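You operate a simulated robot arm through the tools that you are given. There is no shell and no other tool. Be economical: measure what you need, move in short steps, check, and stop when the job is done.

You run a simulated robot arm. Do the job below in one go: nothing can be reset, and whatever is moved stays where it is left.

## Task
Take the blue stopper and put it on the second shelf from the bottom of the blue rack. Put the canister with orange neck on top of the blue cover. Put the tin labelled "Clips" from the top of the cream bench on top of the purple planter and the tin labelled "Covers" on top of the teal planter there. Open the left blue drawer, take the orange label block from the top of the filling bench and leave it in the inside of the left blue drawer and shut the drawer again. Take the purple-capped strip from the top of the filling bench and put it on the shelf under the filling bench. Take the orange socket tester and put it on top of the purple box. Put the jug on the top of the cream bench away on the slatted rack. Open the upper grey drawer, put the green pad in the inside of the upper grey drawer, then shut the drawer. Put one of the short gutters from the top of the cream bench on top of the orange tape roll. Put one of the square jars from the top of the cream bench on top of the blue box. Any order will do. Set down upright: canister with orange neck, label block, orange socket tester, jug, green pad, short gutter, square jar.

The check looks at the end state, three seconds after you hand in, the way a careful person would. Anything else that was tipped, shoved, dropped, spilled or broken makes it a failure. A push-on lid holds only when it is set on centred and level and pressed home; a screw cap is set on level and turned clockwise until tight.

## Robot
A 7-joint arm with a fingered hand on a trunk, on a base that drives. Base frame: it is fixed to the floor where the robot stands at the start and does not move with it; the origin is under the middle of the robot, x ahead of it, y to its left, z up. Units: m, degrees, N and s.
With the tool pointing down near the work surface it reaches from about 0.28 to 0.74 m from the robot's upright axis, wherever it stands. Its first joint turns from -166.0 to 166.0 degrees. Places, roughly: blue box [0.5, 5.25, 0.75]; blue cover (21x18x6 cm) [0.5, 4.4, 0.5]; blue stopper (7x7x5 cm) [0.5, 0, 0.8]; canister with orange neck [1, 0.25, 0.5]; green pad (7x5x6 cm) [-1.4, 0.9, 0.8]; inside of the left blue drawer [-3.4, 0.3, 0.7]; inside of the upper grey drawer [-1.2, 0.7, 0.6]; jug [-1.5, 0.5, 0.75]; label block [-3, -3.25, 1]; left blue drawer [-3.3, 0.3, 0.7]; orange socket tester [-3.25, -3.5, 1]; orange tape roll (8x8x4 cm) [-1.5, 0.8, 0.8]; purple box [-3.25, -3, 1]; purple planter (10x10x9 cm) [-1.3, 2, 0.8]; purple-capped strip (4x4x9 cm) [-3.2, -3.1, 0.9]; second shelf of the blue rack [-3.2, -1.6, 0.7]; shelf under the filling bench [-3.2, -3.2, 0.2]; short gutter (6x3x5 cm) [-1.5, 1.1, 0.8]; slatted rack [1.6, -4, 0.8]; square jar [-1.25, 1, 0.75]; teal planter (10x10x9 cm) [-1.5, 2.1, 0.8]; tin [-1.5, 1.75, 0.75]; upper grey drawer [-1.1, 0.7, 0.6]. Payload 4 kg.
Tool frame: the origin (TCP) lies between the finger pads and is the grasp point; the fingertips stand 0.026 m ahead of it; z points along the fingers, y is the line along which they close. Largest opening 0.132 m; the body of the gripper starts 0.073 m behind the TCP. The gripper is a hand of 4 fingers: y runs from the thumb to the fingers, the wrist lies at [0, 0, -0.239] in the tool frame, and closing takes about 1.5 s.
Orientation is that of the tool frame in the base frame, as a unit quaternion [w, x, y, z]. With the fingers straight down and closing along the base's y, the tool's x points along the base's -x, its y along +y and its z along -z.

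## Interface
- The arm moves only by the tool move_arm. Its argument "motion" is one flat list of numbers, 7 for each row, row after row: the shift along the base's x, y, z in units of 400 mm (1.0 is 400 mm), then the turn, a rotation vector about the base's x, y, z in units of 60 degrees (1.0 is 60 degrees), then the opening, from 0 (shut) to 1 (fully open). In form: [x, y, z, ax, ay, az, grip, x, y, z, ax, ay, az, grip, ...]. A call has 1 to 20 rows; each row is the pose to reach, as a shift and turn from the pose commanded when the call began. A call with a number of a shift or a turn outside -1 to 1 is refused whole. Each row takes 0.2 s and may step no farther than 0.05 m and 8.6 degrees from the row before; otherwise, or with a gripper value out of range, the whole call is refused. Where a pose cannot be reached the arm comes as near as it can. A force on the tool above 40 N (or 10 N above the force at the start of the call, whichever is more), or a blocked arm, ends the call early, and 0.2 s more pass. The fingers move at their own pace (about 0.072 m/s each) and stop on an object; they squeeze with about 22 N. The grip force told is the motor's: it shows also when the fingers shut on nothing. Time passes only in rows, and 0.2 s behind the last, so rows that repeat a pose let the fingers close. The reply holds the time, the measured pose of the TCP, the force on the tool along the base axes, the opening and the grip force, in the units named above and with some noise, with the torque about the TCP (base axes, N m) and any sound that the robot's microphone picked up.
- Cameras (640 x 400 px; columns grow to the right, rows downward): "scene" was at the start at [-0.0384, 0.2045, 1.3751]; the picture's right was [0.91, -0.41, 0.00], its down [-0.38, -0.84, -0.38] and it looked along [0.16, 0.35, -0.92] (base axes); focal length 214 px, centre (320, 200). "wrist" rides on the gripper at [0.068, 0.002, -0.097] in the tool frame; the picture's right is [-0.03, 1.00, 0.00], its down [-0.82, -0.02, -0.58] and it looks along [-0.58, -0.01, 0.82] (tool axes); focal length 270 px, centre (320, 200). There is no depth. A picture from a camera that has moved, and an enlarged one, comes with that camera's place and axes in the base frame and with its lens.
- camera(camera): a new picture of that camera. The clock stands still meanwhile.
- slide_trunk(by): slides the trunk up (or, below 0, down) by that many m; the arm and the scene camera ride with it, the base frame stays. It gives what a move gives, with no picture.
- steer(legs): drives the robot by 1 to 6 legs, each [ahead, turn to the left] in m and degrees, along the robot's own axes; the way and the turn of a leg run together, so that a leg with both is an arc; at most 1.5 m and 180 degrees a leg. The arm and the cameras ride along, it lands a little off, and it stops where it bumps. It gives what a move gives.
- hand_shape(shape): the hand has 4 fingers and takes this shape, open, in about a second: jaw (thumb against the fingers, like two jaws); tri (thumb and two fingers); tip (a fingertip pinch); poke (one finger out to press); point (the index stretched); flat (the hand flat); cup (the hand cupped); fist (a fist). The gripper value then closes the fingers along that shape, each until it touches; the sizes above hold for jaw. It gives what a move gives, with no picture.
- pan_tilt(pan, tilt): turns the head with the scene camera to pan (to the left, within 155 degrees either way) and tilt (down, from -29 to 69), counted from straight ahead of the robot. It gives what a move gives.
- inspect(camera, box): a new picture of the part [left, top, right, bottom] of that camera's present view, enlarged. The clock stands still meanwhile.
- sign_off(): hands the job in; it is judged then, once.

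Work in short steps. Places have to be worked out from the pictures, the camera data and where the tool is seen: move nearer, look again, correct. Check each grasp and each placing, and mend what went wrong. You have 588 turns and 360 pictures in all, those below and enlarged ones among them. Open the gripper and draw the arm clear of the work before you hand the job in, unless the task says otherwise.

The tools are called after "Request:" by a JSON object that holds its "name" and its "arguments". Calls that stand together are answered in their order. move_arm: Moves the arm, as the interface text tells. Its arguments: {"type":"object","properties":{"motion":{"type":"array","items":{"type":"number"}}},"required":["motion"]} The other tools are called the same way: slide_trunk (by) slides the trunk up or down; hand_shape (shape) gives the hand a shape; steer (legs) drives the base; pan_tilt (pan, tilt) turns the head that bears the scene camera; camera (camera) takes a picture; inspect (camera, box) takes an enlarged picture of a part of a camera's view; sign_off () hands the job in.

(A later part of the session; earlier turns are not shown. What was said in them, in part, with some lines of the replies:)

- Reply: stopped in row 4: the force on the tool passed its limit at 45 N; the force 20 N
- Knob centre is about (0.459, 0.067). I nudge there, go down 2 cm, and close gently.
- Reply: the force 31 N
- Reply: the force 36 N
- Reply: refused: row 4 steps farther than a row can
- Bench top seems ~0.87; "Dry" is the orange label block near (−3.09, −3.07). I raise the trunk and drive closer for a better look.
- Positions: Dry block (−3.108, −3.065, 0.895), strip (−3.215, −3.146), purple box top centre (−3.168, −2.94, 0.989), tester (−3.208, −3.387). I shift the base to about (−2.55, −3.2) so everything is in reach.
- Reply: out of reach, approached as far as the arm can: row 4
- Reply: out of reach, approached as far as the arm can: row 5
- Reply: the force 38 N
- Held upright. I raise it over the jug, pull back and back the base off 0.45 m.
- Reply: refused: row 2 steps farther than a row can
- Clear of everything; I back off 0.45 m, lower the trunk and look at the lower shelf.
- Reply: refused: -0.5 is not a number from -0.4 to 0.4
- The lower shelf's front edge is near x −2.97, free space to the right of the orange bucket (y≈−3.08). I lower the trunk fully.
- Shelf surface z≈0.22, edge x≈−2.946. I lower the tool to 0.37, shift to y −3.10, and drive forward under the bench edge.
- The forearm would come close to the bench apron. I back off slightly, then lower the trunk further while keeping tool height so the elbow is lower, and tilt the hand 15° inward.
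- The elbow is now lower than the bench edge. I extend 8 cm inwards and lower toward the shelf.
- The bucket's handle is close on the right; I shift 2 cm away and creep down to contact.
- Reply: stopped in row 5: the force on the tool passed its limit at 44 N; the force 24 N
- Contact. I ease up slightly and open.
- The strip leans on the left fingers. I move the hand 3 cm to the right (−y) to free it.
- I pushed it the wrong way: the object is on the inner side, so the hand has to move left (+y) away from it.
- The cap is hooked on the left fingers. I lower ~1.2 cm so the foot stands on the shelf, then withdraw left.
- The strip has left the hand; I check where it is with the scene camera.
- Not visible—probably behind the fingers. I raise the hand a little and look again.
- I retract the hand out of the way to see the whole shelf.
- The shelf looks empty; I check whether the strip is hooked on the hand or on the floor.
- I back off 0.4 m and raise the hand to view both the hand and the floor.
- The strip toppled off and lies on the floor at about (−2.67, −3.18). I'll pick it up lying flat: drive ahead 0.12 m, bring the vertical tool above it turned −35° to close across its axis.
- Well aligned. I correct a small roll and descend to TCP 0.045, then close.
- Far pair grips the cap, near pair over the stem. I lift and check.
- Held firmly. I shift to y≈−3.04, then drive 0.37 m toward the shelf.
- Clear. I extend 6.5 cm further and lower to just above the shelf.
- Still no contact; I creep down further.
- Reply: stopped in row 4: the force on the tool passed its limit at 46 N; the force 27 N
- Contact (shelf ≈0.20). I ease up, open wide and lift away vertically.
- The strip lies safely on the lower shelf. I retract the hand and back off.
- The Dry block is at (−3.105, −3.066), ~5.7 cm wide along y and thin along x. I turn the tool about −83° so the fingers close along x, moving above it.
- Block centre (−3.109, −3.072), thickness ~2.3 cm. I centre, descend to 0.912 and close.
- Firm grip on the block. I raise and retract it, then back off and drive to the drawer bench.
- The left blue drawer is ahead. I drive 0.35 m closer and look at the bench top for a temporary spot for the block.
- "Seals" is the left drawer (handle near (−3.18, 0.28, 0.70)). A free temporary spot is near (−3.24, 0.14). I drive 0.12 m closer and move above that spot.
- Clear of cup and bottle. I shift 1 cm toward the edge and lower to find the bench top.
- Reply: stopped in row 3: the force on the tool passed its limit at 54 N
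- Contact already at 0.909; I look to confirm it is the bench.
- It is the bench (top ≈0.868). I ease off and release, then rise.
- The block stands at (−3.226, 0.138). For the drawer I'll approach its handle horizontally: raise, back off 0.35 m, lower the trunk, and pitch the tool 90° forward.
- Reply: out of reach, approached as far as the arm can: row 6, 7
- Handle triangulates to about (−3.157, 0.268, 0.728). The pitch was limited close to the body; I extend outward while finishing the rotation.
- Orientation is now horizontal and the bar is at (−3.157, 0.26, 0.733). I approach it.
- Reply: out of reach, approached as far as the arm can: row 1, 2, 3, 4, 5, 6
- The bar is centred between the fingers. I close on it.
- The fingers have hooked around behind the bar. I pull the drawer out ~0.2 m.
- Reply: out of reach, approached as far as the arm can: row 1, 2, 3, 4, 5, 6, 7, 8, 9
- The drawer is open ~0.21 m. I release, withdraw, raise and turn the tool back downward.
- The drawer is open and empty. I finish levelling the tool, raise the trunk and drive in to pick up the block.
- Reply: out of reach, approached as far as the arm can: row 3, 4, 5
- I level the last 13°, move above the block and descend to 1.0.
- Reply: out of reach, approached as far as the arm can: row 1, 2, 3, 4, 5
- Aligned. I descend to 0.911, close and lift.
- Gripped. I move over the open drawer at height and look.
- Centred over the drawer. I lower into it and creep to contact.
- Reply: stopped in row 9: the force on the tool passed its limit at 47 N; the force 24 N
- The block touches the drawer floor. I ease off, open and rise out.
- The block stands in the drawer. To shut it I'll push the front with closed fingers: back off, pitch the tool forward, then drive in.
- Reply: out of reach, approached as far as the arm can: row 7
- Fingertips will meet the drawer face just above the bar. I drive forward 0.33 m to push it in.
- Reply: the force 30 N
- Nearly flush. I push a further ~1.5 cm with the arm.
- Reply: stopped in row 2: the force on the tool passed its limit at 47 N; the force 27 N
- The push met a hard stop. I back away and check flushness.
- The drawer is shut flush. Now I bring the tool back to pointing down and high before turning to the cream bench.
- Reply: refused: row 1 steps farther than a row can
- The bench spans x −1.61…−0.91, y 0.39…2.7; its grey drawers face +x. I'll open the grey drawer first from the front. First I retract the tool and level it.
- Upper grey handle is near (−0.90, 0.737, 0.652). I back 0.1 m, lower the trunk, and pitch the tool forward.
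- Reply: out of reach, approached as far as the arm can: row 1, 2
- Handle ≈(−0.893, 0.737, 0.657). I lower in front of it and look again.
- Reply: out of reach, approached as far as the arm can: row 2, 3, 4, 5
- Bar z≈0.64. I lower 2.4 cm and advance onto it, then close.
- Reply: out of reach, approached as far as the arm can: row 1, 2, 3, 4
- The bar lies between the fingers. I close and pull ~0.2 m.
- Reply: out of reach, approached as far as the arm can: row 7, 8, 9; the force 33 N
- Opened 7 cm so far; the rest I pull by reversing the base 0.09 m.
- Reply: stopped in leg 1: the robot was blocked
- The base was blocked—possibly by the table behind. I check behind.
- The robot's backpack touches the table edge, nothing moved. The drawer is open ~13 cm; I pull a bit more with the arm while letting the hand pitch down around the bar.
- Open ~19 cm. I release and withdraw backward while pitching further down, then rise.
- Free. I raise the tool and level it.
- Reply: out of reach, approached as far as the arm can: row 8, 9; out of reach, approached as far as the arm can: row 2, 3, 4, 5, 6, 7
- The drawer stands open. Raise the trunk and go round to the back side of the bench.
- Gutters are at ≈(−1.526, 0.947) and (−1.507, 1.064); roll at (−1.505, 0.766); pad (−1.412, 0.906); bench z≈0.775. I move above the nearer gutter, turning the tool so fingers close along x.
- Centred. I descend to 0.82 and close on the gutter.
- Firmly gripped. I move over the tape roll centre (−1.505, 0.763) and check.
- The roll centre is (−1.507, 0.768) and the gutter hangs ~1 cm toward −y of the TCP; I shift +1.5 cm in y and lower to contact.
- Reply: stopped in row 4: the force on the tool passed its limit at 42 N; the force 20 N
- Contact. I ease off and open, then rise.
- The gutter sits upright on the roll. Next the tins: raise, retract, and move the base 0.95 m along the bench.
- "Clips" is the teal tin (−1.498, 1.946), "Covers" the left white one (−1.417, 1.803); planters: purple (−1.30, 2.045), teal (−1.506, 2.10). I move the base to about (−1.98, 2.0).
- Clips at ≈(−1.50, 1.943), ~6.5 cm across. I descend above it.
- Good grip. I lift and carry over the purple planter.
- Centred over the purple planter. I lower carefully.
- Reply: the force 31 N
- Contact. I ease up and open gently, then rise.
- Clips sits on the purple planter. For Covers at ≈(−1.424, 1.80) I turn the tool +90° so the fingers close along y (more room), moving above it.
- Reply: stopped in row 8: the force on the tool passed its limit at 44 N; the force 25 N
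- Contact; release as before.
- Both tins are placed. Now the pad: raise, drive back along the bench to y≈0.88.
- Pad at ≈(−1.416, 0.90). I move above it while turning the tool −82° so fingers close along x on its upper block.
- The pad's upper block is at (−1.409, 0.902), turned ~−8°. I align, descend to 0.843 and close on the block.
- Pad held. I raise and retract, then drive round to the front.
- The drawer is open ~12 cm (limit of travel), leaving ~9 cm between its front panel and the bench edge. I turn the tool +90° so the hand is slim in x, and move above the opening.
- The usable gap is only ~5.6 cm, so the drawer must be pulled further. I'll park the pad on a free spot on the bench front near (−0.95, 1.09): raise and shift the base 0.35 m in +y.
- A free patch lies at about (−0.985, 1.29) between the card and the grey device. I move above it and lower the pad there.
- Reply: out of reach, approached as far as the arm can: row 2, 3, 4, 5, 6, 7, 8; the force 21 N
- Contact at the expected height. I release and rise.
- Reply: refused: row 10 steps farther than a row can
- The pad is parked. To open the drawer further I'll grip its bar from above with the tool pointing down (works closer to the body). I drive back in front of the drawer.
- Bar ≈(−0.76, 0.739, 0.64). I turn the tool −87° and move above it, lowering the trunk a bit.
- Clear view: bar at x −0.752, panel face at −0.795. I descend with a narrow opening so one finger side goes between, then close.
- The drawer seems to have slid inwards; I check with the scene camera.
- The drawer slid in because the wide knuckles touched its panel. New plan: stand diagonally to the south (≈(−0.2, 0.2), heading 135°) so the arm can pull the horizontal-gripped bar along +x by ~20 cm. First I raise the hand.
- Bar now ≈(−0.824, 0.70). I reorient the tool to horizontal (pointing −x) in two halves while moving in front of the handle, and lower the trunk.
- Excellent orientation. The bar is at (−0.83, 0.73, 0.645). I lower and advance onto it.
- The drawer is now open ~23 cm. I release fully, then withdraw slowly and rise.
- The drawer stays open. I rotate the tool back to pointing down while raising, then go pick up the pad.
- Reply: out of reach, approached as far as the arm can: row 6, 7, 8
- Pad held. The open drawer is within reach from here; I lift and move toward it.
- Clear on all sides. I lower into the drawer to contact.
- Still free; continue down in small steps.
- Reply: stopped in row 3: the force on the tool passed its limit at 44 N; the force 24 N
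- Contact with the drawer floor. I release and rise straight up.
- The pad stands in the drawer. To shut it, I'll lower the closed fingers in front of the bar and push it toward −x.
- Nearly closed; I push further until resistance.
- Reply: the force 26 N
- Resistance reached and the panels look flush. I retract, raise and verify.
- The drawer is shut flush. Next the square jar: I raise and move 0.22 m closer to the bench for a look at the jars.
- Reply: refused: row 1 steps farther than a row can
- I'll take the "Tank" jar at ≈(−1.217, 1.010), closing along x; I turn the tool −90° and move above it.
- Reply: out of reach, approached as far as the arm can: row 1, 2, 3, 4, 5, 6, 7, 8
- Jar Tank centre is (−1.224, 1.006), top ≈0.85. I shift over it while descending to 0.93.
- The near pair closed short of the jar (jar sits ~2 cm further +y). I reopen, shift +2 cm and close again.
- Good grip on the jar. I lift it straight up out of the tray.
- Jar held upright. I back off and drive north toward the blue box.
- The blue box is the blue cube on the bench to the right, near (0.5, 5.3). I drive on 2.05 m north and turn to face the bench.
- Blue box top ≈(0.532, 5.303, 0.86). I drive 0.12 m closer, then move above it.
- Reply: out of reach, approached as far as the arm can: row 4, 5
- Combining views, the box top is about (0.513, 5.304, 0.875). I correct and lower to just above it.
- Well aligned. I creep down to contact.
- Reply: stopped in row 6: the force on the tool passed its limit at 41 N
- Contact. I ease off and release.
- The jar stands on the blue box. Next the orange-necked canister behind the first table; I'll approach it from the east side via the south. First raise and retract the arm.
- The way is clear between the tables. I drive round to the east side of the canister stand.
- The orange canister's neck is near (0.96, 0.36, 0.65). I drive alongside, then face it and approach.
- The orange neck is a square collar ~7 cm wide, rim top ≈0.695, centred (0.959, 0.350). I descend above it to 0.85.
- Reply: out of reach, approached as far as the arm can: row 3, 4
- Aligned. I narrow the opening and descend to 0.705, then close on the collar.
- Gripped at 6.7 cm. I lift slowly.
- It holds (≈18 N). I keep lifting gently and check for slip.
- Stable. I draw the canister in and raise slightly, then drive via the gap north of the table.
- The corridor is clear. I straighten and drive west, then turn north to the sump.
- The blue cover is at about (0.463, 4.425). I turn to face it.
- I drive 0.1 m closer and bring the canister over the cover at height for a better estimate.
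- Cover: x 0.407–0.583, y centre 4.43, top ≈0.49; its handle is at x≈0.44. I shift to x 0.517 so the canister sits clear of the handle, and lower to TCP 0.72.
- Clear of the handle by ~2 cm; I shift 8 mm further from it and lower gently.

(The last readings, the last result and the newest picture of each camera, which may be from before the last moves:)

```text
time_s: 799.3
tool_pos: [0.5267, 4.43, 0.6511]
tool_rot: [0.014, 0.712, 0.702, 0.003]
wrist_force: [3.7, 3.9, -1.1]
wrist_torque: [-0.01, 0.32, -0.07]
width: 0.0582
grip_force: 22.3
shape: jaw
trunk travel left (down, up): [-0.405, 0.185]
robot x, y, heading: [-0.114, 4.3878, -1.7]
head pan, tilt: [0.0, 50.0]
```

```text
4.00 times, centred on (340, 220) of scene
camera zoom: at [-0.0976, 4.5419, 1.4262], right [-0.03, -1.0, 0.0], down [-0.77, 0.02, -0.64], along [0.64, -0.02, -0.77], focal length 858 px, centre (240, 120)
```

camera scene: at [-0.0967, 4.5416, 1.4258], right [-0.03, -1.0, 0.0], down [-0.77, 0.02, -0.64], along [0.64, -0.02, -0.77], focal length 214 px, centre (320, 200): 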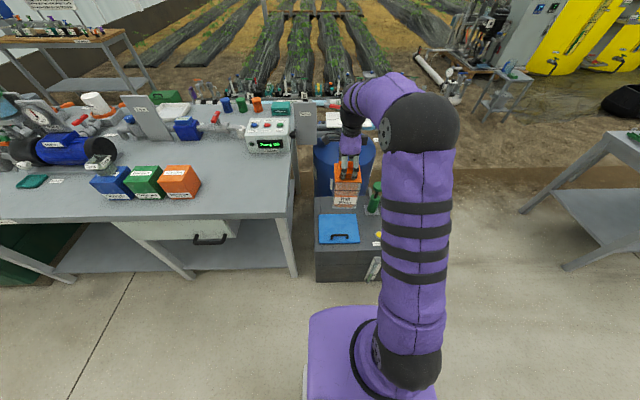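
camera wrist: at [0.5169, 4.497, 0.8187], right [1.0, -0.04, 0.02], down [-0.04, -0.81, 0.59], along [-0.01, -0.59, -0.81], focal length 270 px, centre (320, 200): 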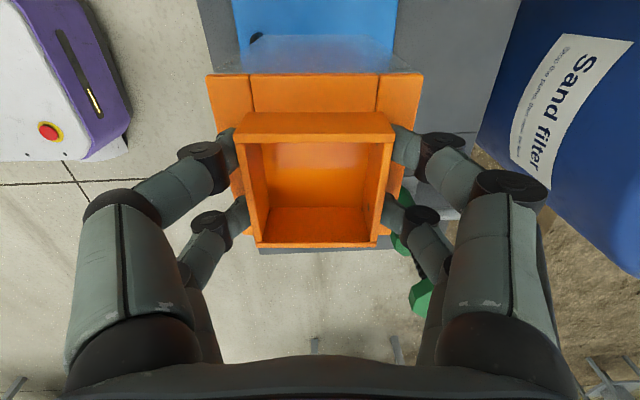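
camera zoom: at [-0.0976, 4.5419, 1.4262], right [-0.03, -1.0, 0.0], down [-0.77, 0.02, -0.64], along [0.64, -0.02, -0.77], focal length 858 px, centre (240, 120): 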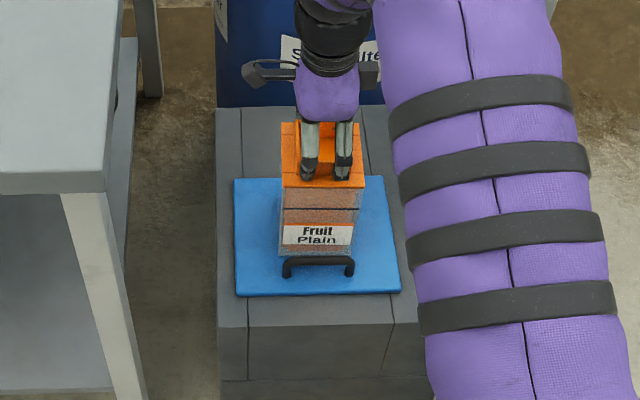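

Nearly fully supported. I lower 2 mm more, then open slowly and rise.

Request:
{"name": "move_arm", "arguments": {"motion": [0, 0, -0.005, 0, 0, 0, 0, 0, 0, -0.005, 0, 0, 0, 0.4, 0, 0, -0.005, 0, 0, 0, 0.5, 0, 0, -0.002, 0, 0, 0, 0.6, 0, 0, 0, 0, 0, 0, 0.68, 0, 0, 0, 0, 0, 0, 0.68, 0, 0, 0.05, 0, 0, 0, 0.68, 0, 0, 0.13, 0, 0, 0, 0.68, 0, 0, 0.25, 0, 0, 0, 0.68, 0, 0, 0.37, 0, 0, 0, 0.68, 0, 0, 0.49, 0, 0, 0, 0.68]}}

Request:
{"name": "camera", "arguments": {"camera": "wrist"}}

Request:
{"name": "inspect", "arguments": {"camera": "scene", "box": [290, 170, 390, 270]}}

```text
time_s: 801.7
tool_pos: [0.5239, 4.4287, 0.8457]
tool_rot: [0.014, 0.712, 0.702, 0.003]
wrist_force: [-0.4, -0.1, 0.0]
wrist_torque: [0.04, 0.02, 0.02]
width: 0.0895
grip_force: 0.1
shape: jaw
trunk travel left (down, up): [-0.405, 0.185]
robot x, y, heading: [-0.1173, 4.3879, -1.7]
head pan, tilt: [0.0, 50.0]
```

```text
79 pictures are left
camera wrist: at [0.5251, 4.4992, 0.9409], right [1.0, -0.04, 0.02], down [-0.05, -0.81, 0.59], along [-0.01, -0.59, -0.81], focal length 270 px, centre (320, 200)
```

wrist: 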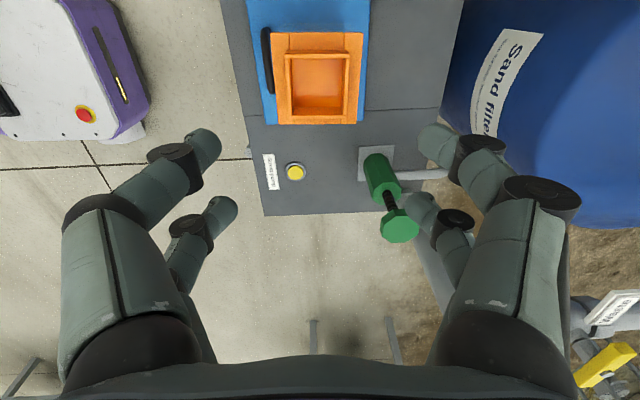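

```text
4.00 times, centred on (340, 220) of scene
camera zoom: at [-0.0979, 4.5416, 1.4258], right [-0.03, -1.0, 0.0], down [-0.77, 0.02, -0.64], along [0.64, -0.02, -0.77], focal length 858 px, centre (240, 120)
```

zoom: 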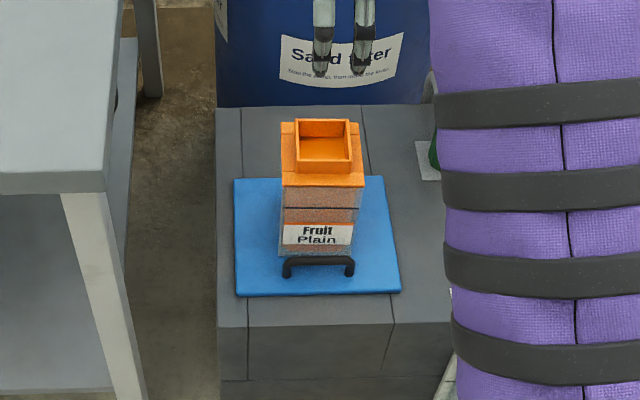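

The canister stands upright on the blue cover. Last item: the jug. I raise the arm and drive to the south end of the cream bench.

Request:
{"name": "move_arm", "arguments": {"motion": [-0.05, 0, 0.11, 0, 0, 0, 0.7, -0.12, 0, 0.2, 0, 0, 0, 0.7, -0.2, 0, 0.28, 0, 0, 0, 0.7, -0.28, 0, 0.36, 0, 0, 0, 0.7, -0.36, 0, 0.44, 0, 0, 0, 0.7, -0.4, 0, 0.54, 0, 0, 0, 0.7, -0.4, 0, 0.64, 0, 0, 0, 0.7, -0.4, 0, 0.74, 0, 0, 0, 0.7]}}

Request:
{"name": "steer", "arguments": {"legs": [[-0.13, 0], [0, -88.5], [1.5, 0], [1.5, 0], [1.5, 0], [0.25, 0]]}}

Request:
{"name": "steer", "arguments": {"legs": [[0, -90], [1.2, 0], [0, -90]]}}

Request:
{"name": "pan_tilt", "arguments": {"pan": 0, "tilt": 40}}

Request:
{"name": "camera", "arguments": {"camera": "scene"}}

Request:
{"name": "camera", "arguments": {"camera": "wrist"}}

```text
time_s: 803.5
tool_pos: [0.3621, 4.4282, 1.1431]
tool_rot: [0.014, 0.713, 0.701, 0.003]
wrist_force: [0.4, -0.4, -0.3]
wrist_torque: [-0.03, -0.01, 0.02]
width: 0.0921
grip_force: 0.0
shape: jaw
trunk travel left (down, up): [-0.405, 0.185]
robot x, y, heading: [-0.114, 4.3883, -1.7]
head pan, tilt: [0.0, 50.0]
```

```text
time_s: 831.4
tool_pos: [-0.3583, -0.8267, 1.1434]
tool_rot: [0.011, 1.0, -0.018, -0.008]
wrist_force: [0.5, -0.1, -0.6]
wrist_torque: [0.02, 0.03, 0.01]
width: 0.0922
grip_force: 0.0
shape: jaw
trunk travel left (down, up): [-0.405, 0.185]
robot x, y, heading: [-0.3867, -0.3439, -92.8]
head pan, tilt: [0.0, 50.0]
```

```text
time_s: 846.0
tool_pos: [-1.603, 0.1955, 1.1427]
tool_rot: [0.008, 0.02, 1.0, 0.012]
wrist_force: [0.4, -0.2, -0.4]
wrist_torque: [-0.02, 0.03, -0.02]
width: 0.0922
grip_force: 0.1
shape: jaw
trunk travel left (down, up): [-0.405, 0.185]
robot x, y, heading: [-1.5772, -0.2877, 86.9]
head pan, tilt: [0.0, 50.0]
```

```text
time_s: 846.7
tool_pos: [-1.6025, 0.1949, 1.1421]
tool_rot: [0.007, 0.02, 1.0, 0.011]
wrist_force: [0.1, 0.5, 0.2]
wrist_torque: [0.02, 0.01, -0.02]
width: 0.0921
grip_force: 0.1
shape: jaw
trunk travel left (down, up): [-0.405, 0.185]
robot x, y, heading: [-1.5729, -0.2879, 86.8]
head pan, tilt: [0.0, 40.0]
```

```text
77 pictures are left
camera scene: at [-1.7289, -0.2537, 1.44], right [1.0, -0.05, 0.0], down [-0.03, -0.64, -0.77], along [0.04, 0.76, -0.64], focal length 214 px, centre (320, 200)
```

scene: 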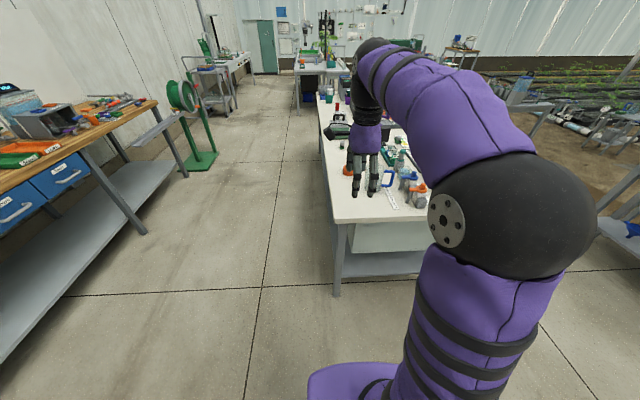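

```text
76 pictures are left
camera wrist: at [-1.672, 0.1961, 1.2371], right [0.06, 1.0, 0.02], down [0.8, -0.07, 0.59], along [0.59, -0.02, -0.81], focal length 270 px, centre (320, 200)
```

wrist: 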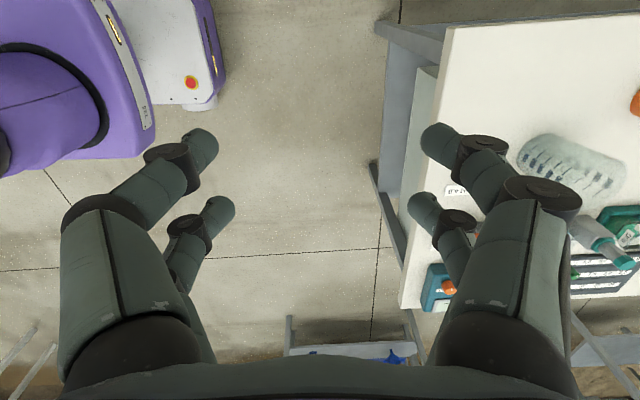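

The jug is near (−1.41, 0.60), handle toward +x. The current tool orientation (closing along y) suits it. I drive 0.25 m closer and look.

Request:
{"name": "steer", "arguments": {"legs": [[0.25, 0]]}}

Request:
{"name": "camera", "arguments": {"camera": "wrist"}}

Request:
{"name": "inspect", "arguments": {"camera": "scene", "box": [310, 110, 470, 250]}}

```text
time_s: 848.5
tool_pos: [-1.5891, 0.4479, 1.1425]
tool_rot: [0.009, 0.02, 1.0, 0.012]
wrist_force: [-0.3, 0.3, -0.3]
wrist_torque: [0.01, 0.0, -0.03]
width: 0.0921
grip_force: 0.1
shape: jaw
trunk travel left (down, up): [-0.405, 0.185]
robot x, y, heading: [-1.5586, -0.0338, 86.9]
head pan, tilt: [0.0, 40.0]
```

```text
75 pictures are left
camera wrist: at [-1.6578, 0.4506, 1.237], right [0.07, 1.0, 0.02], down [0.8, -0.07, 0.59], along [0.59, -0.02, -0.81], focal length 270 px, centre (320, 200)
```

wrist: 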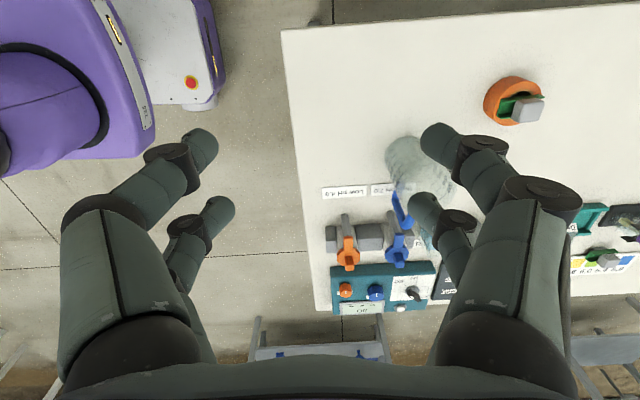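

```text
2.86 times, centred on (390, 180) of scene
camera zoom: at [-1.715, 0.0008, 1.44], right [1.0, -0.05, 0.0], down [-0.04, -0.64, -0.77], along [0.04, 0.76, -0.64], focal length 613 px, centre (120, 257)
```

zoom: 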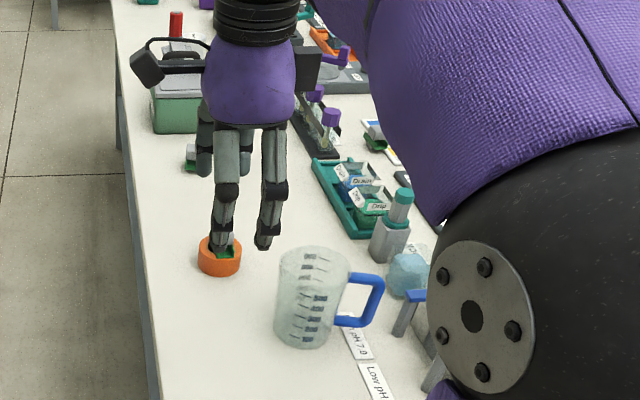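

Jug centre ≈(−1.414, 0.613), rim ≈0.90, ~10 cm across. I fully open the hand and move above it.

Request:
{"name": "move_arm", "arguments": {"motion": [0.08, 0.07, 0, 0, 0, 0, 1, 0.16, 0.14, 0, 0, 0, 0, 1, 0.24, 0.21, 0, 0, 0, 0, 1, 0.32, 0.29, 0, 0, 0, 0, 1, 0.4, 0.37, 0, 0, 0, 0, 1, 0.4375, 0.4125, -0.08, 0, 0, 0, 1, 0.4375, 0.4125, -0.18, 0, 0, 0, 1, 0.4375, 0.4125, -0.28, 0, 0, 0, 1]}}

Request:
{"name": "camera", "arguments": {"camera": "wrist"}}

Request:
{"name": "inspect", "arguments": {"camera": "scene", "box": [310, 110, 470, 250]}}

```text
time_s: 850.3
tool_pos: [-1.4134, 0.6144, 1.0299]
tool_rot: [0.008, 0.02, 1.0, 0.011]
wrist_force: [0.4, -0.1, 0.6]
wrist_torque: [0.01, 0.0, 0.01]
width: 0.1318
grip_force: 0.1
shape: jaw
out of reach, approached as far as the arm can: row 5, 6
trunk travel left (down, up): [-0.405, 0.185]
robot x, y, heading: [-1.5561, -0.033, 86.9]
head pan, tilt: [0.0, 40.0]
```

```text
73 pictures are left
camera wrist: at [-1.4827, 0.6157, 1.1238], right [0.06, 1.0, 0.02], down [0.8, -0.07, 0.59], along [0.59, -0.02, -0.81], focal length 270 px, centre (320, 200)
```

wrist: 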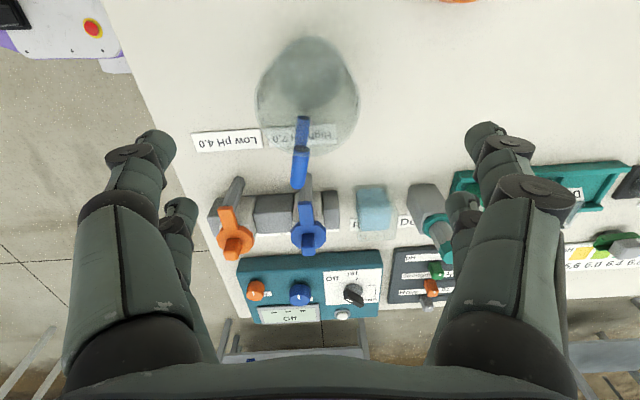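

```text
2.86 times, centred on (390, 180) of scene
camera zoom: at [-1.7148, 0.0011, 1.4401], right [1.0, -0.05, 0.0], down [-0.04, -0.64, -0.77], along [0.04, 0.76, -0.64], focal length 613 px, centre (120, 257)
```

zoom: 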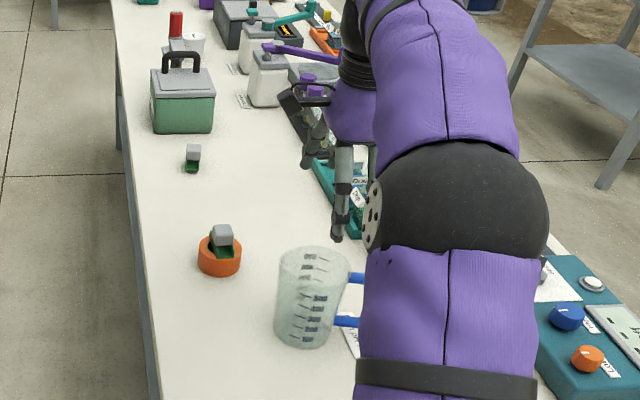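

Rim centre (−1.420, 0.608), ~8.5 cm wide. I descend to 0.85 around it and close gently.

Request:
{"name": "move_arm", "arguments": {"motion": [-0.017, -0.017, -0.08, 0, 0, 0, 1, -0.017, -0.017, -0.18, 0, 0, 0, 1, -0.017, -0.017, -0.28, 0, 0, 0, 1, -0.017, -0.017, -0.38, 0, 0, 0, 1, -0.017, -0.017, -0.45, 0, 0, 0, 1, -0.017, -0.017, -0.45, 0, 0, 0, 0.8, -0.017, -0.017, -0.45, 0, 0, 0, 0.6, -0.017, -0.017, -0.45, 0, 0, 0, 0.4, -0.017, -0.017, -0.45, 0, 0, 0, 0.2, -0.017, -0.017, -0.45, 0, 0, 0, 0.2]}}

Request:
{"name": "camera", "arguments": {"camera": "wrist"}}

Request:
{"name": "inspect", "arguments": {"camera": "scene", "box": [310, 140, 430, 250]}}

```text
time_s: 852.5
tool_pos: [-1.4198, 0.6053, 0.8521]
tool_rot: [0.009, 0.02, 1.0, 0.015]
wrist_force: [2.8, 5.9, 32.6]
wrist_torque: [-0.24, 0.16, -0.06]
width: 0.0642
grip_force: 22.0
shape: jaw
trunk travel left (down, up): [-0.405, 0.185]
robot x, y, heading: [-1.5615, -0.0349, 87.0]
head pan, tilt: [0.0, 40.0]
```

```text
71 pictures are left
camera wrist: at [-1.4896, 0.6074, 0.9472], right [0.07, 1.0, 0.03], down [0.8, -0.07, 0.59], along [0.59, -0.01, -0.81], focal length 270 px, centre (320, 200)
```

wrist: 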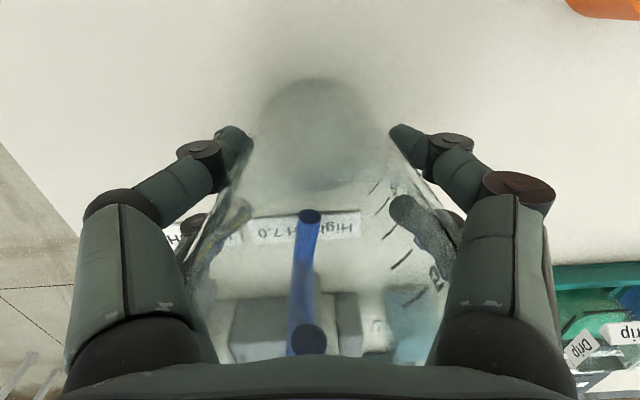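

```text
3.64 times, centred on (370, 195) of scene
camera zoom: at [-1.7153, -0.0013, 1.4402], right [1.0, -0.05, 0.0], down [-0.03, -0.64, -0.77], along [0.04, 0.77, -0.64], focal length 780 px, centre (138, 218)
```

zoom: 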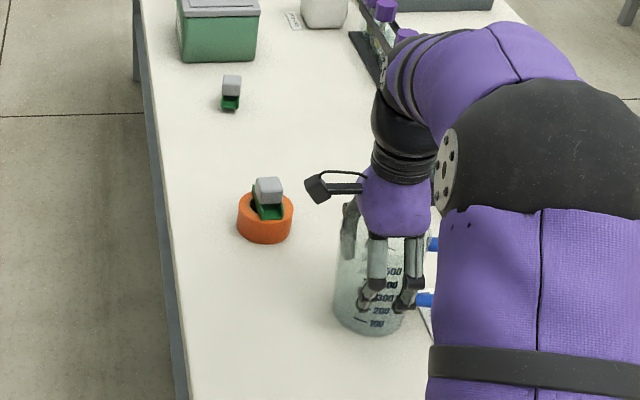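

The palm presses on the rim (32 N). I open slightly, rise 1.2 cm and grip again.

Request:
{"name": "move_arm", "arguments": {"motion": [0, 0, 0, 0, 0, 0, 0.6, 0, 0, 0.01, 0, 0, 0, 0.7, 0, 0, 0.03, 0, 0, 0, 0.7, 0, 0, 0.035, 0, 0, 0, 0.5, 0, 0, 0.035, 0, 0, 0, 0.3, 0, 0, 0.035, 0, 0, 0, 0.2, 0, 0, 0.035, 0, 0, 0, 0.2]}}

Request:
{"name": "camera", "arguments": {"camera": "wrist"}}

```text
time_s: 854.1
tool_pos: [-1.4208, 0.6065, 0.8645]
tool_rot: [0.008, 0.021, 1.0, 0.011]
wrist_force: [0.7, -0.2, -0.9]
wrist_torque: [-0.02, 0.02, 0.03]
width: 0.0637
grip_force: 22.4
shape: jaw
trunk travel left (down, up): [-0.405, 0.185]
robot x, y, heading: [-1.5607, -0.0362, 87.2]
head pan, tilt: [0.0, 40.0]
```

```text
69 pictures are left
camera wrist: at [-1.4894, 0.6085, 0.959], right [0.07, 1.0, 0.02], down [0.8, -0.07, 0.59], along [0.59, -0.02, -0.81], focal length 270 px, centre (320, 200)
```

wrist: 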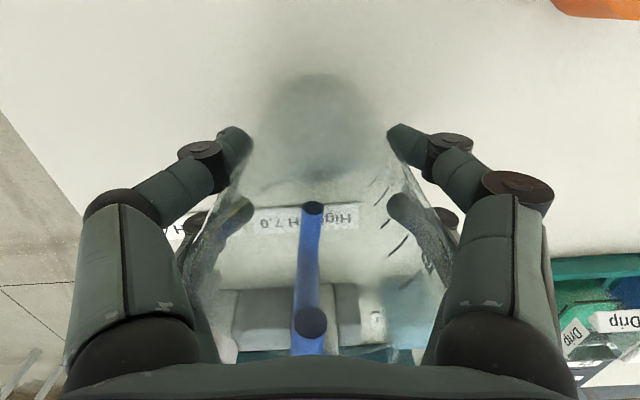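

Request:
{"name": "move_arm", "arguments": {"motion": [0, 0, 0.03, 0, 0, 0, 0.1, 0, 0, 0.07, 0, 0, 0, 0.1, 0, 0, 0.12, 0, 0, 0, 0.1, 0, 0, 0.18, 0, 0, 0, 0.1]}}

Request:
{"name": "inspect", "arguments": {"camera": "scene", "box": [310, 140, 430, 250]}}

Request:
{"name": "camera", "arguments": {"camera": "wrist"}}

```text
time_s: 855.1
tool_pos: [-1.4205, 0.607, 0.9355]
tool_rot: [0.009, 0.02, 1.0, 0.011]
wrist_force: [-1.2, 0.7, -0.3]
wrist_torque: [-0.01, 0.02, 0.0]
width: 0.0637
grip_force: 21.8
shape: jaw
trunk travel left (down, up): [-0.405, 0.185]
robot x, y, heading: [-1.5605, -0.029, 86.8]
head pan, tilt: [0.0, 40.0]
```

```text
3.64 times, centred on (370, 195) of scene
camera zoom: at [-1.7149, 0.0009, 1.44], right [1.0, -0.05, 0.0], down [-0.04, -0.64, -0.77], along [0.04, 0.76, -0.64], focal length 780 px, centre (138, 218)
```

zoom: 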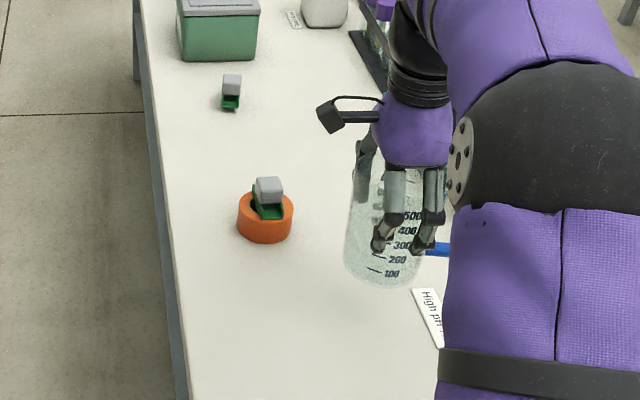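

```text
67 pictures are left
camera wrist: at [-1.4899, 0.6087, 1.0308], right [0.07, 1.0, 0.02], down [0.8, -0.07, 0.59], along [0.59, -0.02, -0.81], focal length 270 px, centre (320, 200)
```

wrist: 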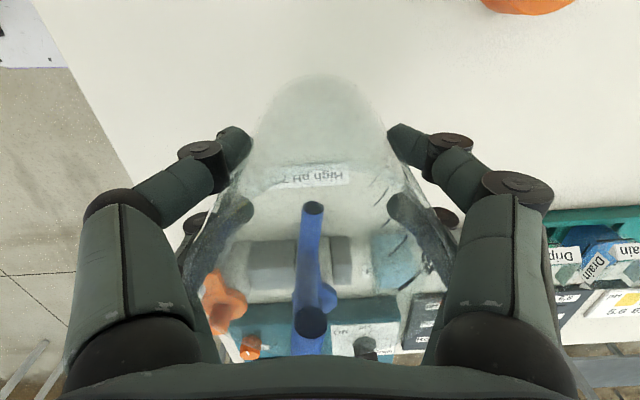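

The jug is lifted upright. I raise and retract it, then drive to the slatted rack area.

Request:
{"name": "move_arm", "arguments": {"motion": [0, -0.02, 0.1, 0, 0, 0, 0.1, 0, -0.05, 0.2, 0, 0, 0, 0.1, 0, -0.1, 0.3, 0, 0, 0, 0.1, 0, -0.16, 0.4, 0, 0, 0, 0.1, 0, -0.24, 0.48, 0, 0, 0, 0.1, 0, -0.33, 0.52, 0, 0, 0, 0.1, 0, -0.43, 0.52, 0, 0, 0, 0.1]}}

Request:
{"name": "steer", "arguments": {"legs": [[-0.25, 0], [0, 180], [1.0, 0], [0, 60], [1.3, 0]]}}

Request:
{"name": "pan_tilt", "arguments": {"pan": 0, "tilt": 20}}

Request:
{"name": "camera", "arguments": {"camera": "scene"}}

```text
time_s: 856.7
tool_pos: [-1.4206, 0.4316, 1.1462]
tool_rot: [0.007, 0.02, 1.0, 0.01]
wrist_force: [0.1, 0.3, -1.7]
wrist_torque: [0.04, 0.03, 0.01]
width: 0.0636
grip_force: 22.4
shape: jaw
trunk travel left (down, up): [-0.405, 0.185]
robot x, y, heading: [-1.5664, -0.0309, 87.0]
head pan, tilt: [0.0, 40.0]
```

```text
time_s: 880.7
tool_pos: [-0.175, -2.3276, 1.1454]
tool_rot: [0.014, 0.865, 0.502, -0.001]
wrist_force: [-1.0, 0.2, -0.8]
wrist_torque: [0.04, 0.01, -0.02]
width: 0.0629
grip_force: 22.6
shape: jaw
trunk travel left (down, up): [-0.405, 0.185]
robot x, y, heading: [-0.5219, -1.9862, -30.6]
head pan, tilt: [0.0, 40.0]
```

```text
time_s: 881.5
tool_pos: [-0.1757, -2.3284, 1.1449]
tool_rot: [0.014, 0.865, 0.502, -0.001]
wrist_force: [0.0, 0.8, -0.7]
wrist_torque: [0.01, -0.03, -0.01]
width: 0.0625
grip_force: 21.8
shape: jaw
trunk travel left (down, up): [-0.405, 0.185]
robot x, y, heading: [-0.5233, -1.9883, -30.9]
head pan, tilt: [0.0, 20.0]
```

```text
66 pictures are left
camera scene: at [-0.4188, -1.8744, 1.4714], right [-0.51, -0.86, 0.0], down [-0.29, 0.17, -0.94], along [0.81, -0.48, -0.34], focal length 214 px, centre (320, 200)
```

scene: 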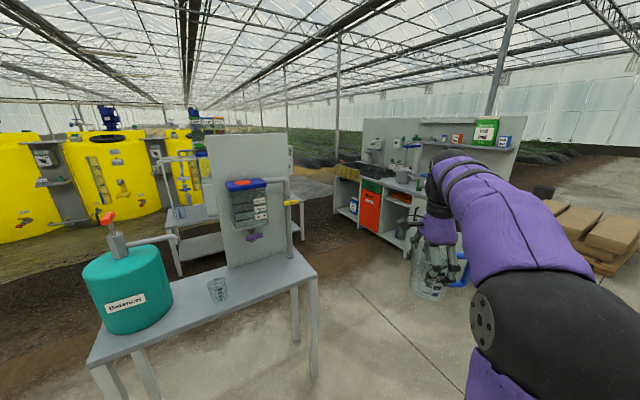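

Request:
{"name": "inspect", "arguments": {"camera": "scene", "box": [320, 100, 540, 270]}}

```text
2.35 times, centred on (430, 185) of scene
camera zoom: at [-0.4188, -1.8744, 1.4714], right [-0.51, -0.86, 0.0], down [-0.29, 0.17, -0.94], along [0.81, -0.48, -0.34], focal length 505 px, centre (61, 235)
```

zoom: 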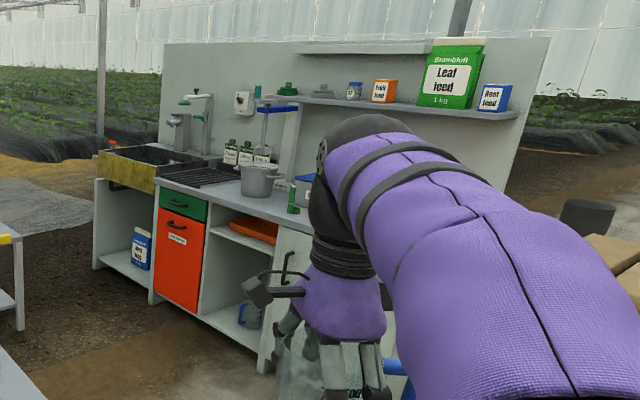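

The slatted rack is the dark draining rack on the sink counter near (1.5, −3.9), counter facing +y. I drive around south of the teal-tank table to stand in front of it.

Request:
{"name": "steer", "arguments": {"legs": [[0, -59], [0.9, 0], [0, 90], [1.5, 0], [0.5, 0], [0, -90]]}}

Request:
{"name": "pan_tilt", "arguments": {"pan": 0, "tilt": 35}}

Request:
{"name": "camera", "arguments": {"camera": "scene"}}

Request:
{"name": "camera", "arguments": {"camera": "wrist"}}

```text
time_s: 907.0
tool_pos: [1.3708, -3.3742, 1.1466]
tool_rot: [0.011, 1.0, 0.01, -0.007]
wrist_force: [-0.1, -0.6, -0.8]
wrist_torque: [-0.01, -0.02, 0.01]
width: 0.0615
grip_force: 21.2
shape: jaw
trunk travel left (down, up): [-0.405, 0.185]
robot x, y, heading: [1.4842, -2.9027, -89.6]
head pan, tilt: [0.0, 20.0]
```

```text
time_s: 907.8
tool_pos: [1.3698, -3.3749, 1.1457]
tool_rot: [0.011, 1.0, 0.01, -0.008]
wrist_force: [0.2, -0.4, 0.2]
wrist_torque: [0.03, -0.03, 0.01]
width: 0.0616
grip_force: 22.3
shape: jaw
trunk travel left (down, up): [-0.405, 0.185]
robot x, y, heading: [1.4833, -2.9007, -89.6]
head pan, tilt: [0.0, 35.0]
```

```text
64 pictures are left
camera scene: at [1.6325, -2.9295, 1.4477], right [-1.0, -0.01, 0.0], down [0.0, 0.57, -0.82], along [0.01, -0.82, -0.57], focal length 214 px, centre (320, 200)
```

scene: 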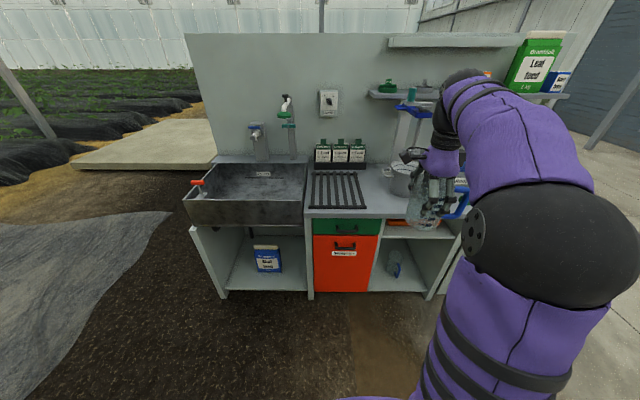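

```text
63 pictures are left
camera wrist: at [1.4404, -3.373, 1.2404], right [0.0, -1.0, 0.02], down [-0.81, 0.02, 0.59], along [-0.59, -0.02, -0.81], focal length 270 px, centre (320, 200)
```

wrist: 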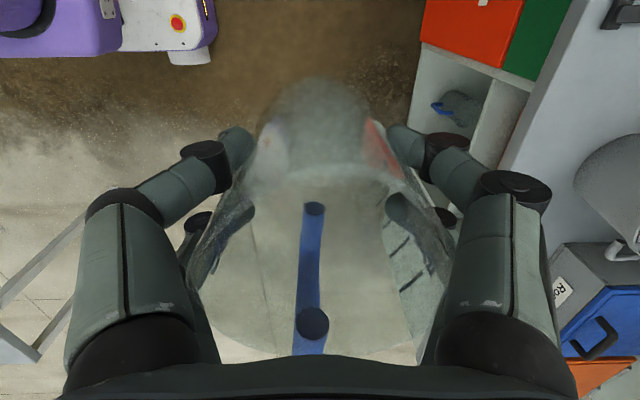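

Rack: centre ≈(1.55, −3.87), top ≈0.86, free. I drive 0.3 m closer.

Request:
{"name": "steer", "arguments": {"legs": [[0.3, 0]]}}

Request:
{"name": "move_arm", "arguments": {"motion": [0.08, -0.05, 0, 0, 0, 0, 0.1, 0.16, -0.1, 0, 0, 0, 0, 0.1, 0.24, -0.16, 0, 0, 0, 0, 0.1, 0.32, -0.22, 0, 0, 0, 0, 0.1, 0.4, -0.28, 0, 0, 0, 0, 0.1, 0.44, -0.34, 0, 0, 0, 0, 0.1, 0.44, -0.34, -0.1, 0, 0, 0, 0.1, 0.44, -0.34, -0.18, 0, 0, 0, 0.1]}}

Request:
{"name": "pan_tilt", "arguments": {"pan": 0, "tilt": 45}}

Request:
{"name": "camera", "arguments": {"camera": "scene"}}

Request:
{"name": "camera", "arguments": {"camera": "wrist"}}

```text
time_s: 909.8
tool_pos: [1.3715, -3.6639, 1.1467]
tool_rot: [0.012, 1.0, 0.011, -0.008]
wrist_force: [0.3, 0.0, -0.1]
wrist_torque: [0.03, -0.03, -0.02]
width: 0.0616
grip_force: 22.0
shape: jaw
trunk travel left (down, up): [-0.405, 0.185]
robot x, y, heading: [1.4865, -3.1887, -89.7]
head pan, tilt: [0.0, 35.0]
```

```text
time_s: 911.6
tool_pos: [1.5462, -3.799, 1.0722]
tool_rot: [0.011, 1.0, 0.011, -0.008]
wrist_force: [-0.5, 0.7, -0.7]
wrist_torque: [-0.01, -0.01, 0.0]
width: 0.0611
grip_force: 22.3
shape: jaw
trunk travel left (down, up): [-0.405, 0.185]
robot x, y, heading: [1.4836, -3.1915, -89.9]
head pan, tilt: [0.0, 35.0]
```

```text
time_s: 912.3
tool_pos: [1.5469, -3.7999, 1.0726]
tool_rot: [0.011, 1.0, 0.01, -0.008]
wrist_force: [-0.2, 0.2, -0.3]
wrist_torque: [-0.01, -0.01, 0.0]
width: 0.0611
grip_force: 21.5
shape: jaw
trunk travel left (down, up): [-0.405, 0.185]
robot x, y, heading: [1.4782, -3.1881, -89.8]
head pan, tilt: [0.0, 45.0]
```

```text
62 pictures are left
camera scene: at [1.6342, -3.2121, 1.4328], right [-1.0, -0.01, 0.0], down [0.0, 0.71, -0.71], along [0.0, -0.71, -0.71], focal length 214 px, centre (320, 200)
```

scene: 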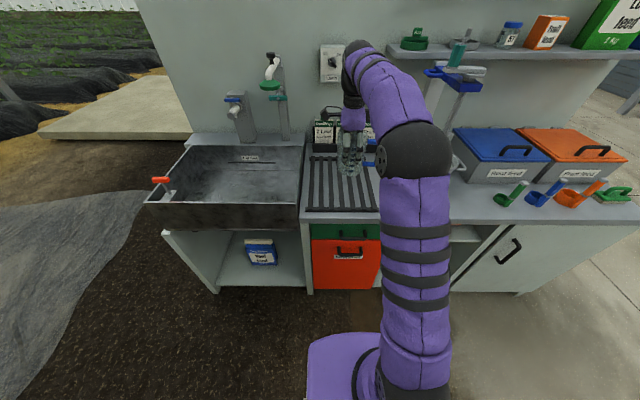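

```text
61 pictures are left
camera wrist: at [1.617, -3.798, 1.1677], right [0.0, -1.0, 0.02], down [-0.81, 0.02, 0.59], along [-0.59, -0.02, -0.81], focal length 270 px, centre (320, 200)
```

wrist: 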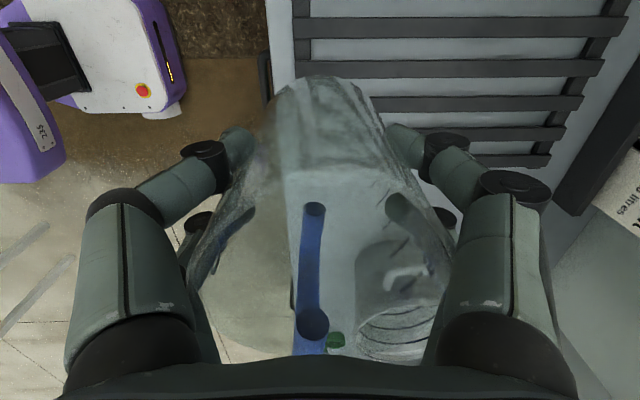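

The rack top is actually at z≈0.80, spanning y −3.79…−4.10, x 1.38…1.68. I drive 0.11 m forward so the jug is over its middle, then check.

Request:
{"name": "steer", "arguments": {"legs": [[0.11, 0]]}}

Request:
{"name": "move_arm", "arguments": {"motion": [0, 0, -0.08, 0, 0, 0, 0.1, 0, 0, -0.16, 0, 0, 0, 0.1, 0, 0, -0.24, 0, 0, 0, 0.1, 0, 0, -0.32, 0, 0, 0, 0.1]}}

Request:
{"name": "inspect", "arguments": {"camera": "scene", "box": [270, 100, 430, 240]}}

Request:
{"name": "camera", "arguments": {"camera": "wrist"}}

```text
time_s: 913.5
tool_pos: [1.5475, -3.9089, 1.0715]
tool_rot: [0.012, 1.0, 0.01, -0.008]
wrist_force: [-0.6, 0.1, -0.3]
wrist_torque: [0.02, -0.03, 0.02]
width: 0.0611
grip_force: 21.9
shape: jaw
trunk travel left (down, up): [-0.405, 0.185]
robot x, y, heading: [1.482, -3.2995, -89.8]
head pan, tilt: [0.0, 45.0]
```

```text
time_s: 914.5
tool_pos: [1.5474, -3.9085, 0.9429]
tool_rot: [0.01, 1.0, 0.01, -0.008]
wrist_force: [0.5, -0.2, -0.9]
wrist_torque: [0.02, -0.05, -0.03]
width: 0.0612
grip_force: 22.6
shape: jaw
trunk travel left (down, up): [-0.405, 0.185]
robot x, y, heading: [1.4857, -3.3013, -89.6]
head pan, tilt: [0.0, 45.0]
```

```text
2.86 times, centred on (350, 170) of scene
camera zoom: at [1.6348, -3.3219, 1.4328], right [-1.0, -0.01, 0.0], down [0.0, 0.71, -0.71], along [0.0, -0.71, -0.71], focal length 613 px, centre (234, 286)
```

zoom: 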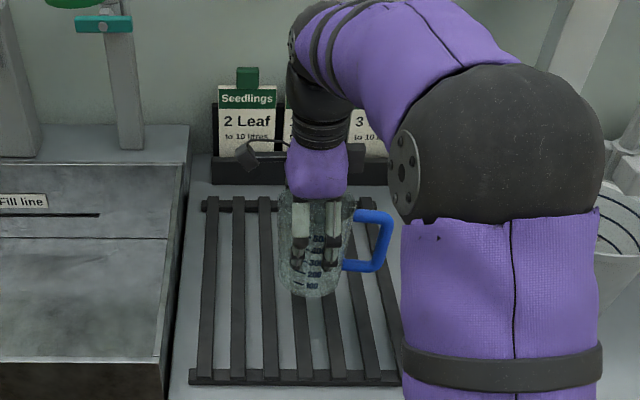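

```text
59 pictures are left
camera wrist: at [1.6174, -3.9075, 1.0374], right [0.0, -1.0, 0.02], down [-0.81, 0.02, 0.59], along [-0.59, -0.02, -0.81], focal length 270 px, centre (320, 200)
```

wrist: 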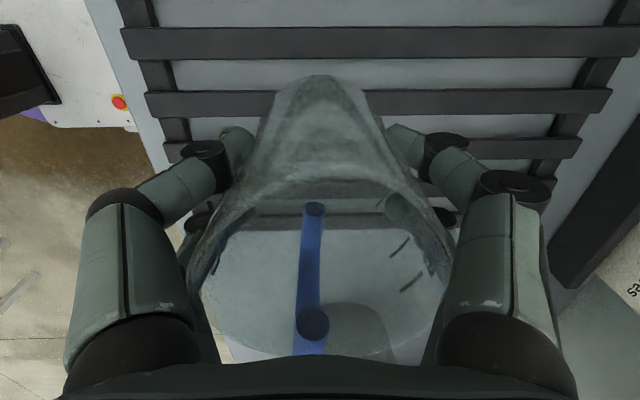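

The jug is centred over the slats. I lower until contact.

Request:
{"name": "move_arm", "arguments": {"motion": [0, 0, -0.04, 0, 0, 0, 0.1, 0, 0, -0.08, 0, 0, 0, 0.1, 0, 0, -0.095, 0, 0, 0, 0.1, 0, 0, -0.11, 0, 0, 0, 0.1, 0, 0, -0.125, 0, 0, 0, 0.1, 0, 0, -0.14, 0, 0, 0, 0.1]}}

Request:
{"name": "inspect", "arguments": {"camera": "scene", "box": [270, 100, 430, 240]}}

```text
time_s: 915.9
tool_pos: [1.549, -3.9105, 0.8997]
tool_rot: [0.02, 1.0, 0.011, -0.007]
wrist_force: [-0.1, 4.4, 19.6]
wrist_torque: [0.8, 0.19, -0.09]
width: 0.0606
grip_force: 22.7
shape: jaw
trunk travel left (down, up): [-0.405, 0.185]
robot x, y, heading: [1.4813, -3.2975, -89.5]
head pan, tilt: [0.0, 45.0]
stopped in row 6: the force on the tool passed its limit at 46 N (the readings are from after the stop); the commanded pose is now the measured one
```

```text
2.86 times, centred on (350, 170) of scene
camera zoom: at [1.6347, -3.3195, 1.4329], right [-1.0, -0.01, 0.0], down [0.0, 0.71, -0.71], along [0.0, -0.71, -0.71], focal length 613 px, centre (234, 286)
```

zoom: 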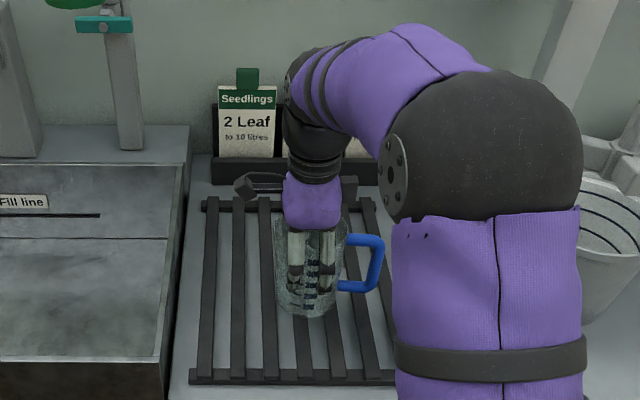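

Contact. I ease up 2 mm, open fully and rise straight.

Request:
{"name": "move_arm", "arguments": {"motion": [0, 0, 0.007, 0, 0, 0, 0.3, 0, 0, 0.007, 0, 0, 0, 0.5, 0, 0, 0.007, 0, 0, 0, 0.7, 0, 0, 0.007, 0, 0, 0, 0.85, 0, 0, 0.007, 0, 0, 0, 1, 0, 0, 0.007, 0, 0, 0, 1, 0, 0, 0.05, 0, 0, 0, 1, 0, 0, 0.12, 0, 0, 0, 1, 0, 0, 0.22, 0, 0, 0, 1, 0, 0, 0.33, 0, 0, 0, 1, 0, 0, 0.44, 0, 0, 0, 1]}}

Request:
{"name": "inspect", "arguments": {"camera": "scene", "box": [270, 100, 430, 240]}}

Request:
{"name": "camera", "arguments": {"camera": "wrist"}}

```text
time_s: 918.3
tool_pos: [1.5488, -3.9141, 1.0721]
tool_rot: [0.016, 1.0, 0.011, -0.006]
wrist_force: [0.0, 0.3, 0.6]
wrist_torque: [0.02, 0.0, 0.01]
width: 0.1319
grip_force: 0.1
shape: jaw
trunk travel left (down, up): [-0.405, 0.185]
robot x, y, heading: [1.4828, -3.2976, -89.6]
head pan, tilt: [0.0, 45.0]
```

```text
2.86 times, centred on (350, 170) of scene
camera zoom: at [1.6348, -3.322, 1.4327], right [-1.0, -0.01, 0.0], down [0.0, 0.71, -0.71], along [0.0, -0.71, -0.71], focal length 613 px, centre (234, 286)
```

zoom: 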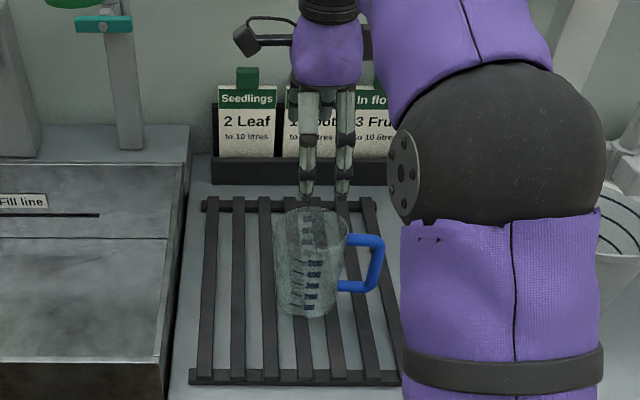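

```text
56 pictures are left
camera wrist: at [1.6196, -3.9112, 1.1673], right [0.0, -1.0, 0.03], down [-0.81, 0.02, 0.59], along [-0.59, -0.02, -0.81], focal length 270 px, centre (320, 200)
```

wrist: 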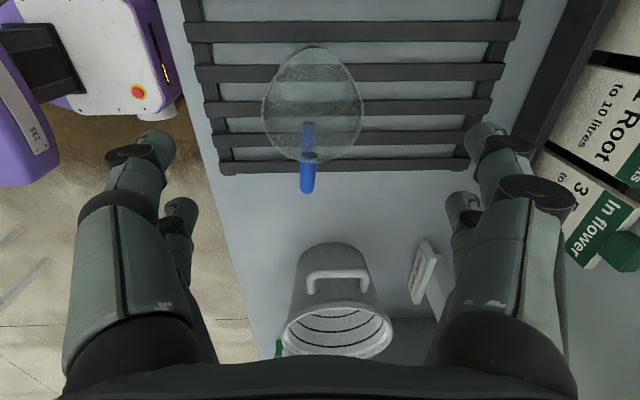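

The jug stands upright on the slatted rack with everything else undisturbed. I draw the arm clear and back away before handing in.

Request:
{"name": "move_arm", "arguments": {"motion": [0, 0.05, 0.08, 0, 0, 0, 0.8, 0, 0.13, 0.14, 0, 0, 0, 0.7, 0, 0.22, 0.18, 0, 0, 0, 0.6, 0, 0.32, 0.2, 0, 0, 0, 0.6]}}

Request:
{"name": "steer", "arguments": {"legs": [[-0.4, 0]]}}

Request:
{"name": "camera", "arguments": {"camera": "scene"}}

```text
time_s: 919.3
tool_pos: [1.5463, -3.7838, 1.1514]
tool_rot: [0.017, 1.0, 0.01, -0.007]
wrist_force: [0.6, 0.8, -0.9]
wrist_torque: [0.03, -0.01, 0.01]
width: 0.08
grip_force: 0.0
shape: jaw
trunk travel left (down, up): [-0.405, 0.185]
robot x, y, heading: [1.4858, -3.3018, -89.5]
head pan, tilt: [0.0, 45.0]
```

```text
time_s: 921.8
tool_pos: [1.5454, -3.3898, 1.152]
tool_rot: [0.018, 1.0, 0.012, -0.006]
wrist_force: [0.1, -0.1, 1.1]
wrist_torque: [0.02, -0.02, 0.0]
width: 0.0798
grip_force: 0.1
shape: jaw
trunk travel left (down, up): [-0.405, 0.185]
robot x, y, heading: [1.4791, -2.9066, -89.7]
head pan, tilt: [0.0, 45.0]
```

```text
55 pictures are left
camera scene: at [1.6322, -2.9273, 1.4328], right [-1.0, -0.01, 0.0], down [-0.01, 0.71, -0.71], along [0.01, -0.71, -0.71], focal length 214 px, centre (320, 200)
```

scene: 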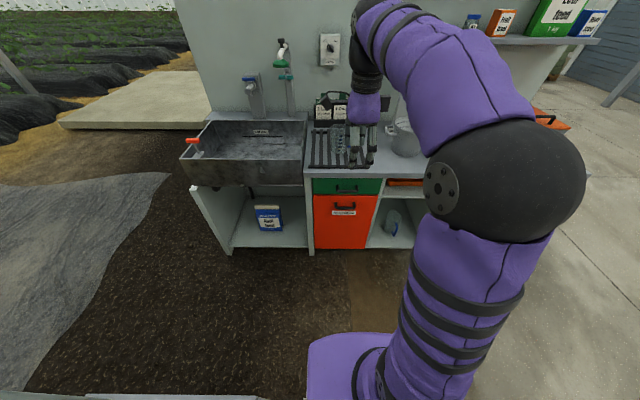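

Everything is placed, both drawers are shut, the hand is open and the arm is clear of the work. I hand in.

Request:
{"name": "sign_off", "arguments": {}}

```text
The job is handed in.
```

All the tasks are done and the job is handed in, with these points to know:

- **Orange stopper:** it was nudged roughly 1 cm on the first table when I picked up the blue stopper. I left it where it was.
- **Purple-capped strip:** it fell to the floor on the first try. I picked it up and laid it flat on the shelf under the filling bench.
- **Drawers:** both are shut flush. The label block and the pad were standing upright when I closed them, but I did not reopen the drawers to check.
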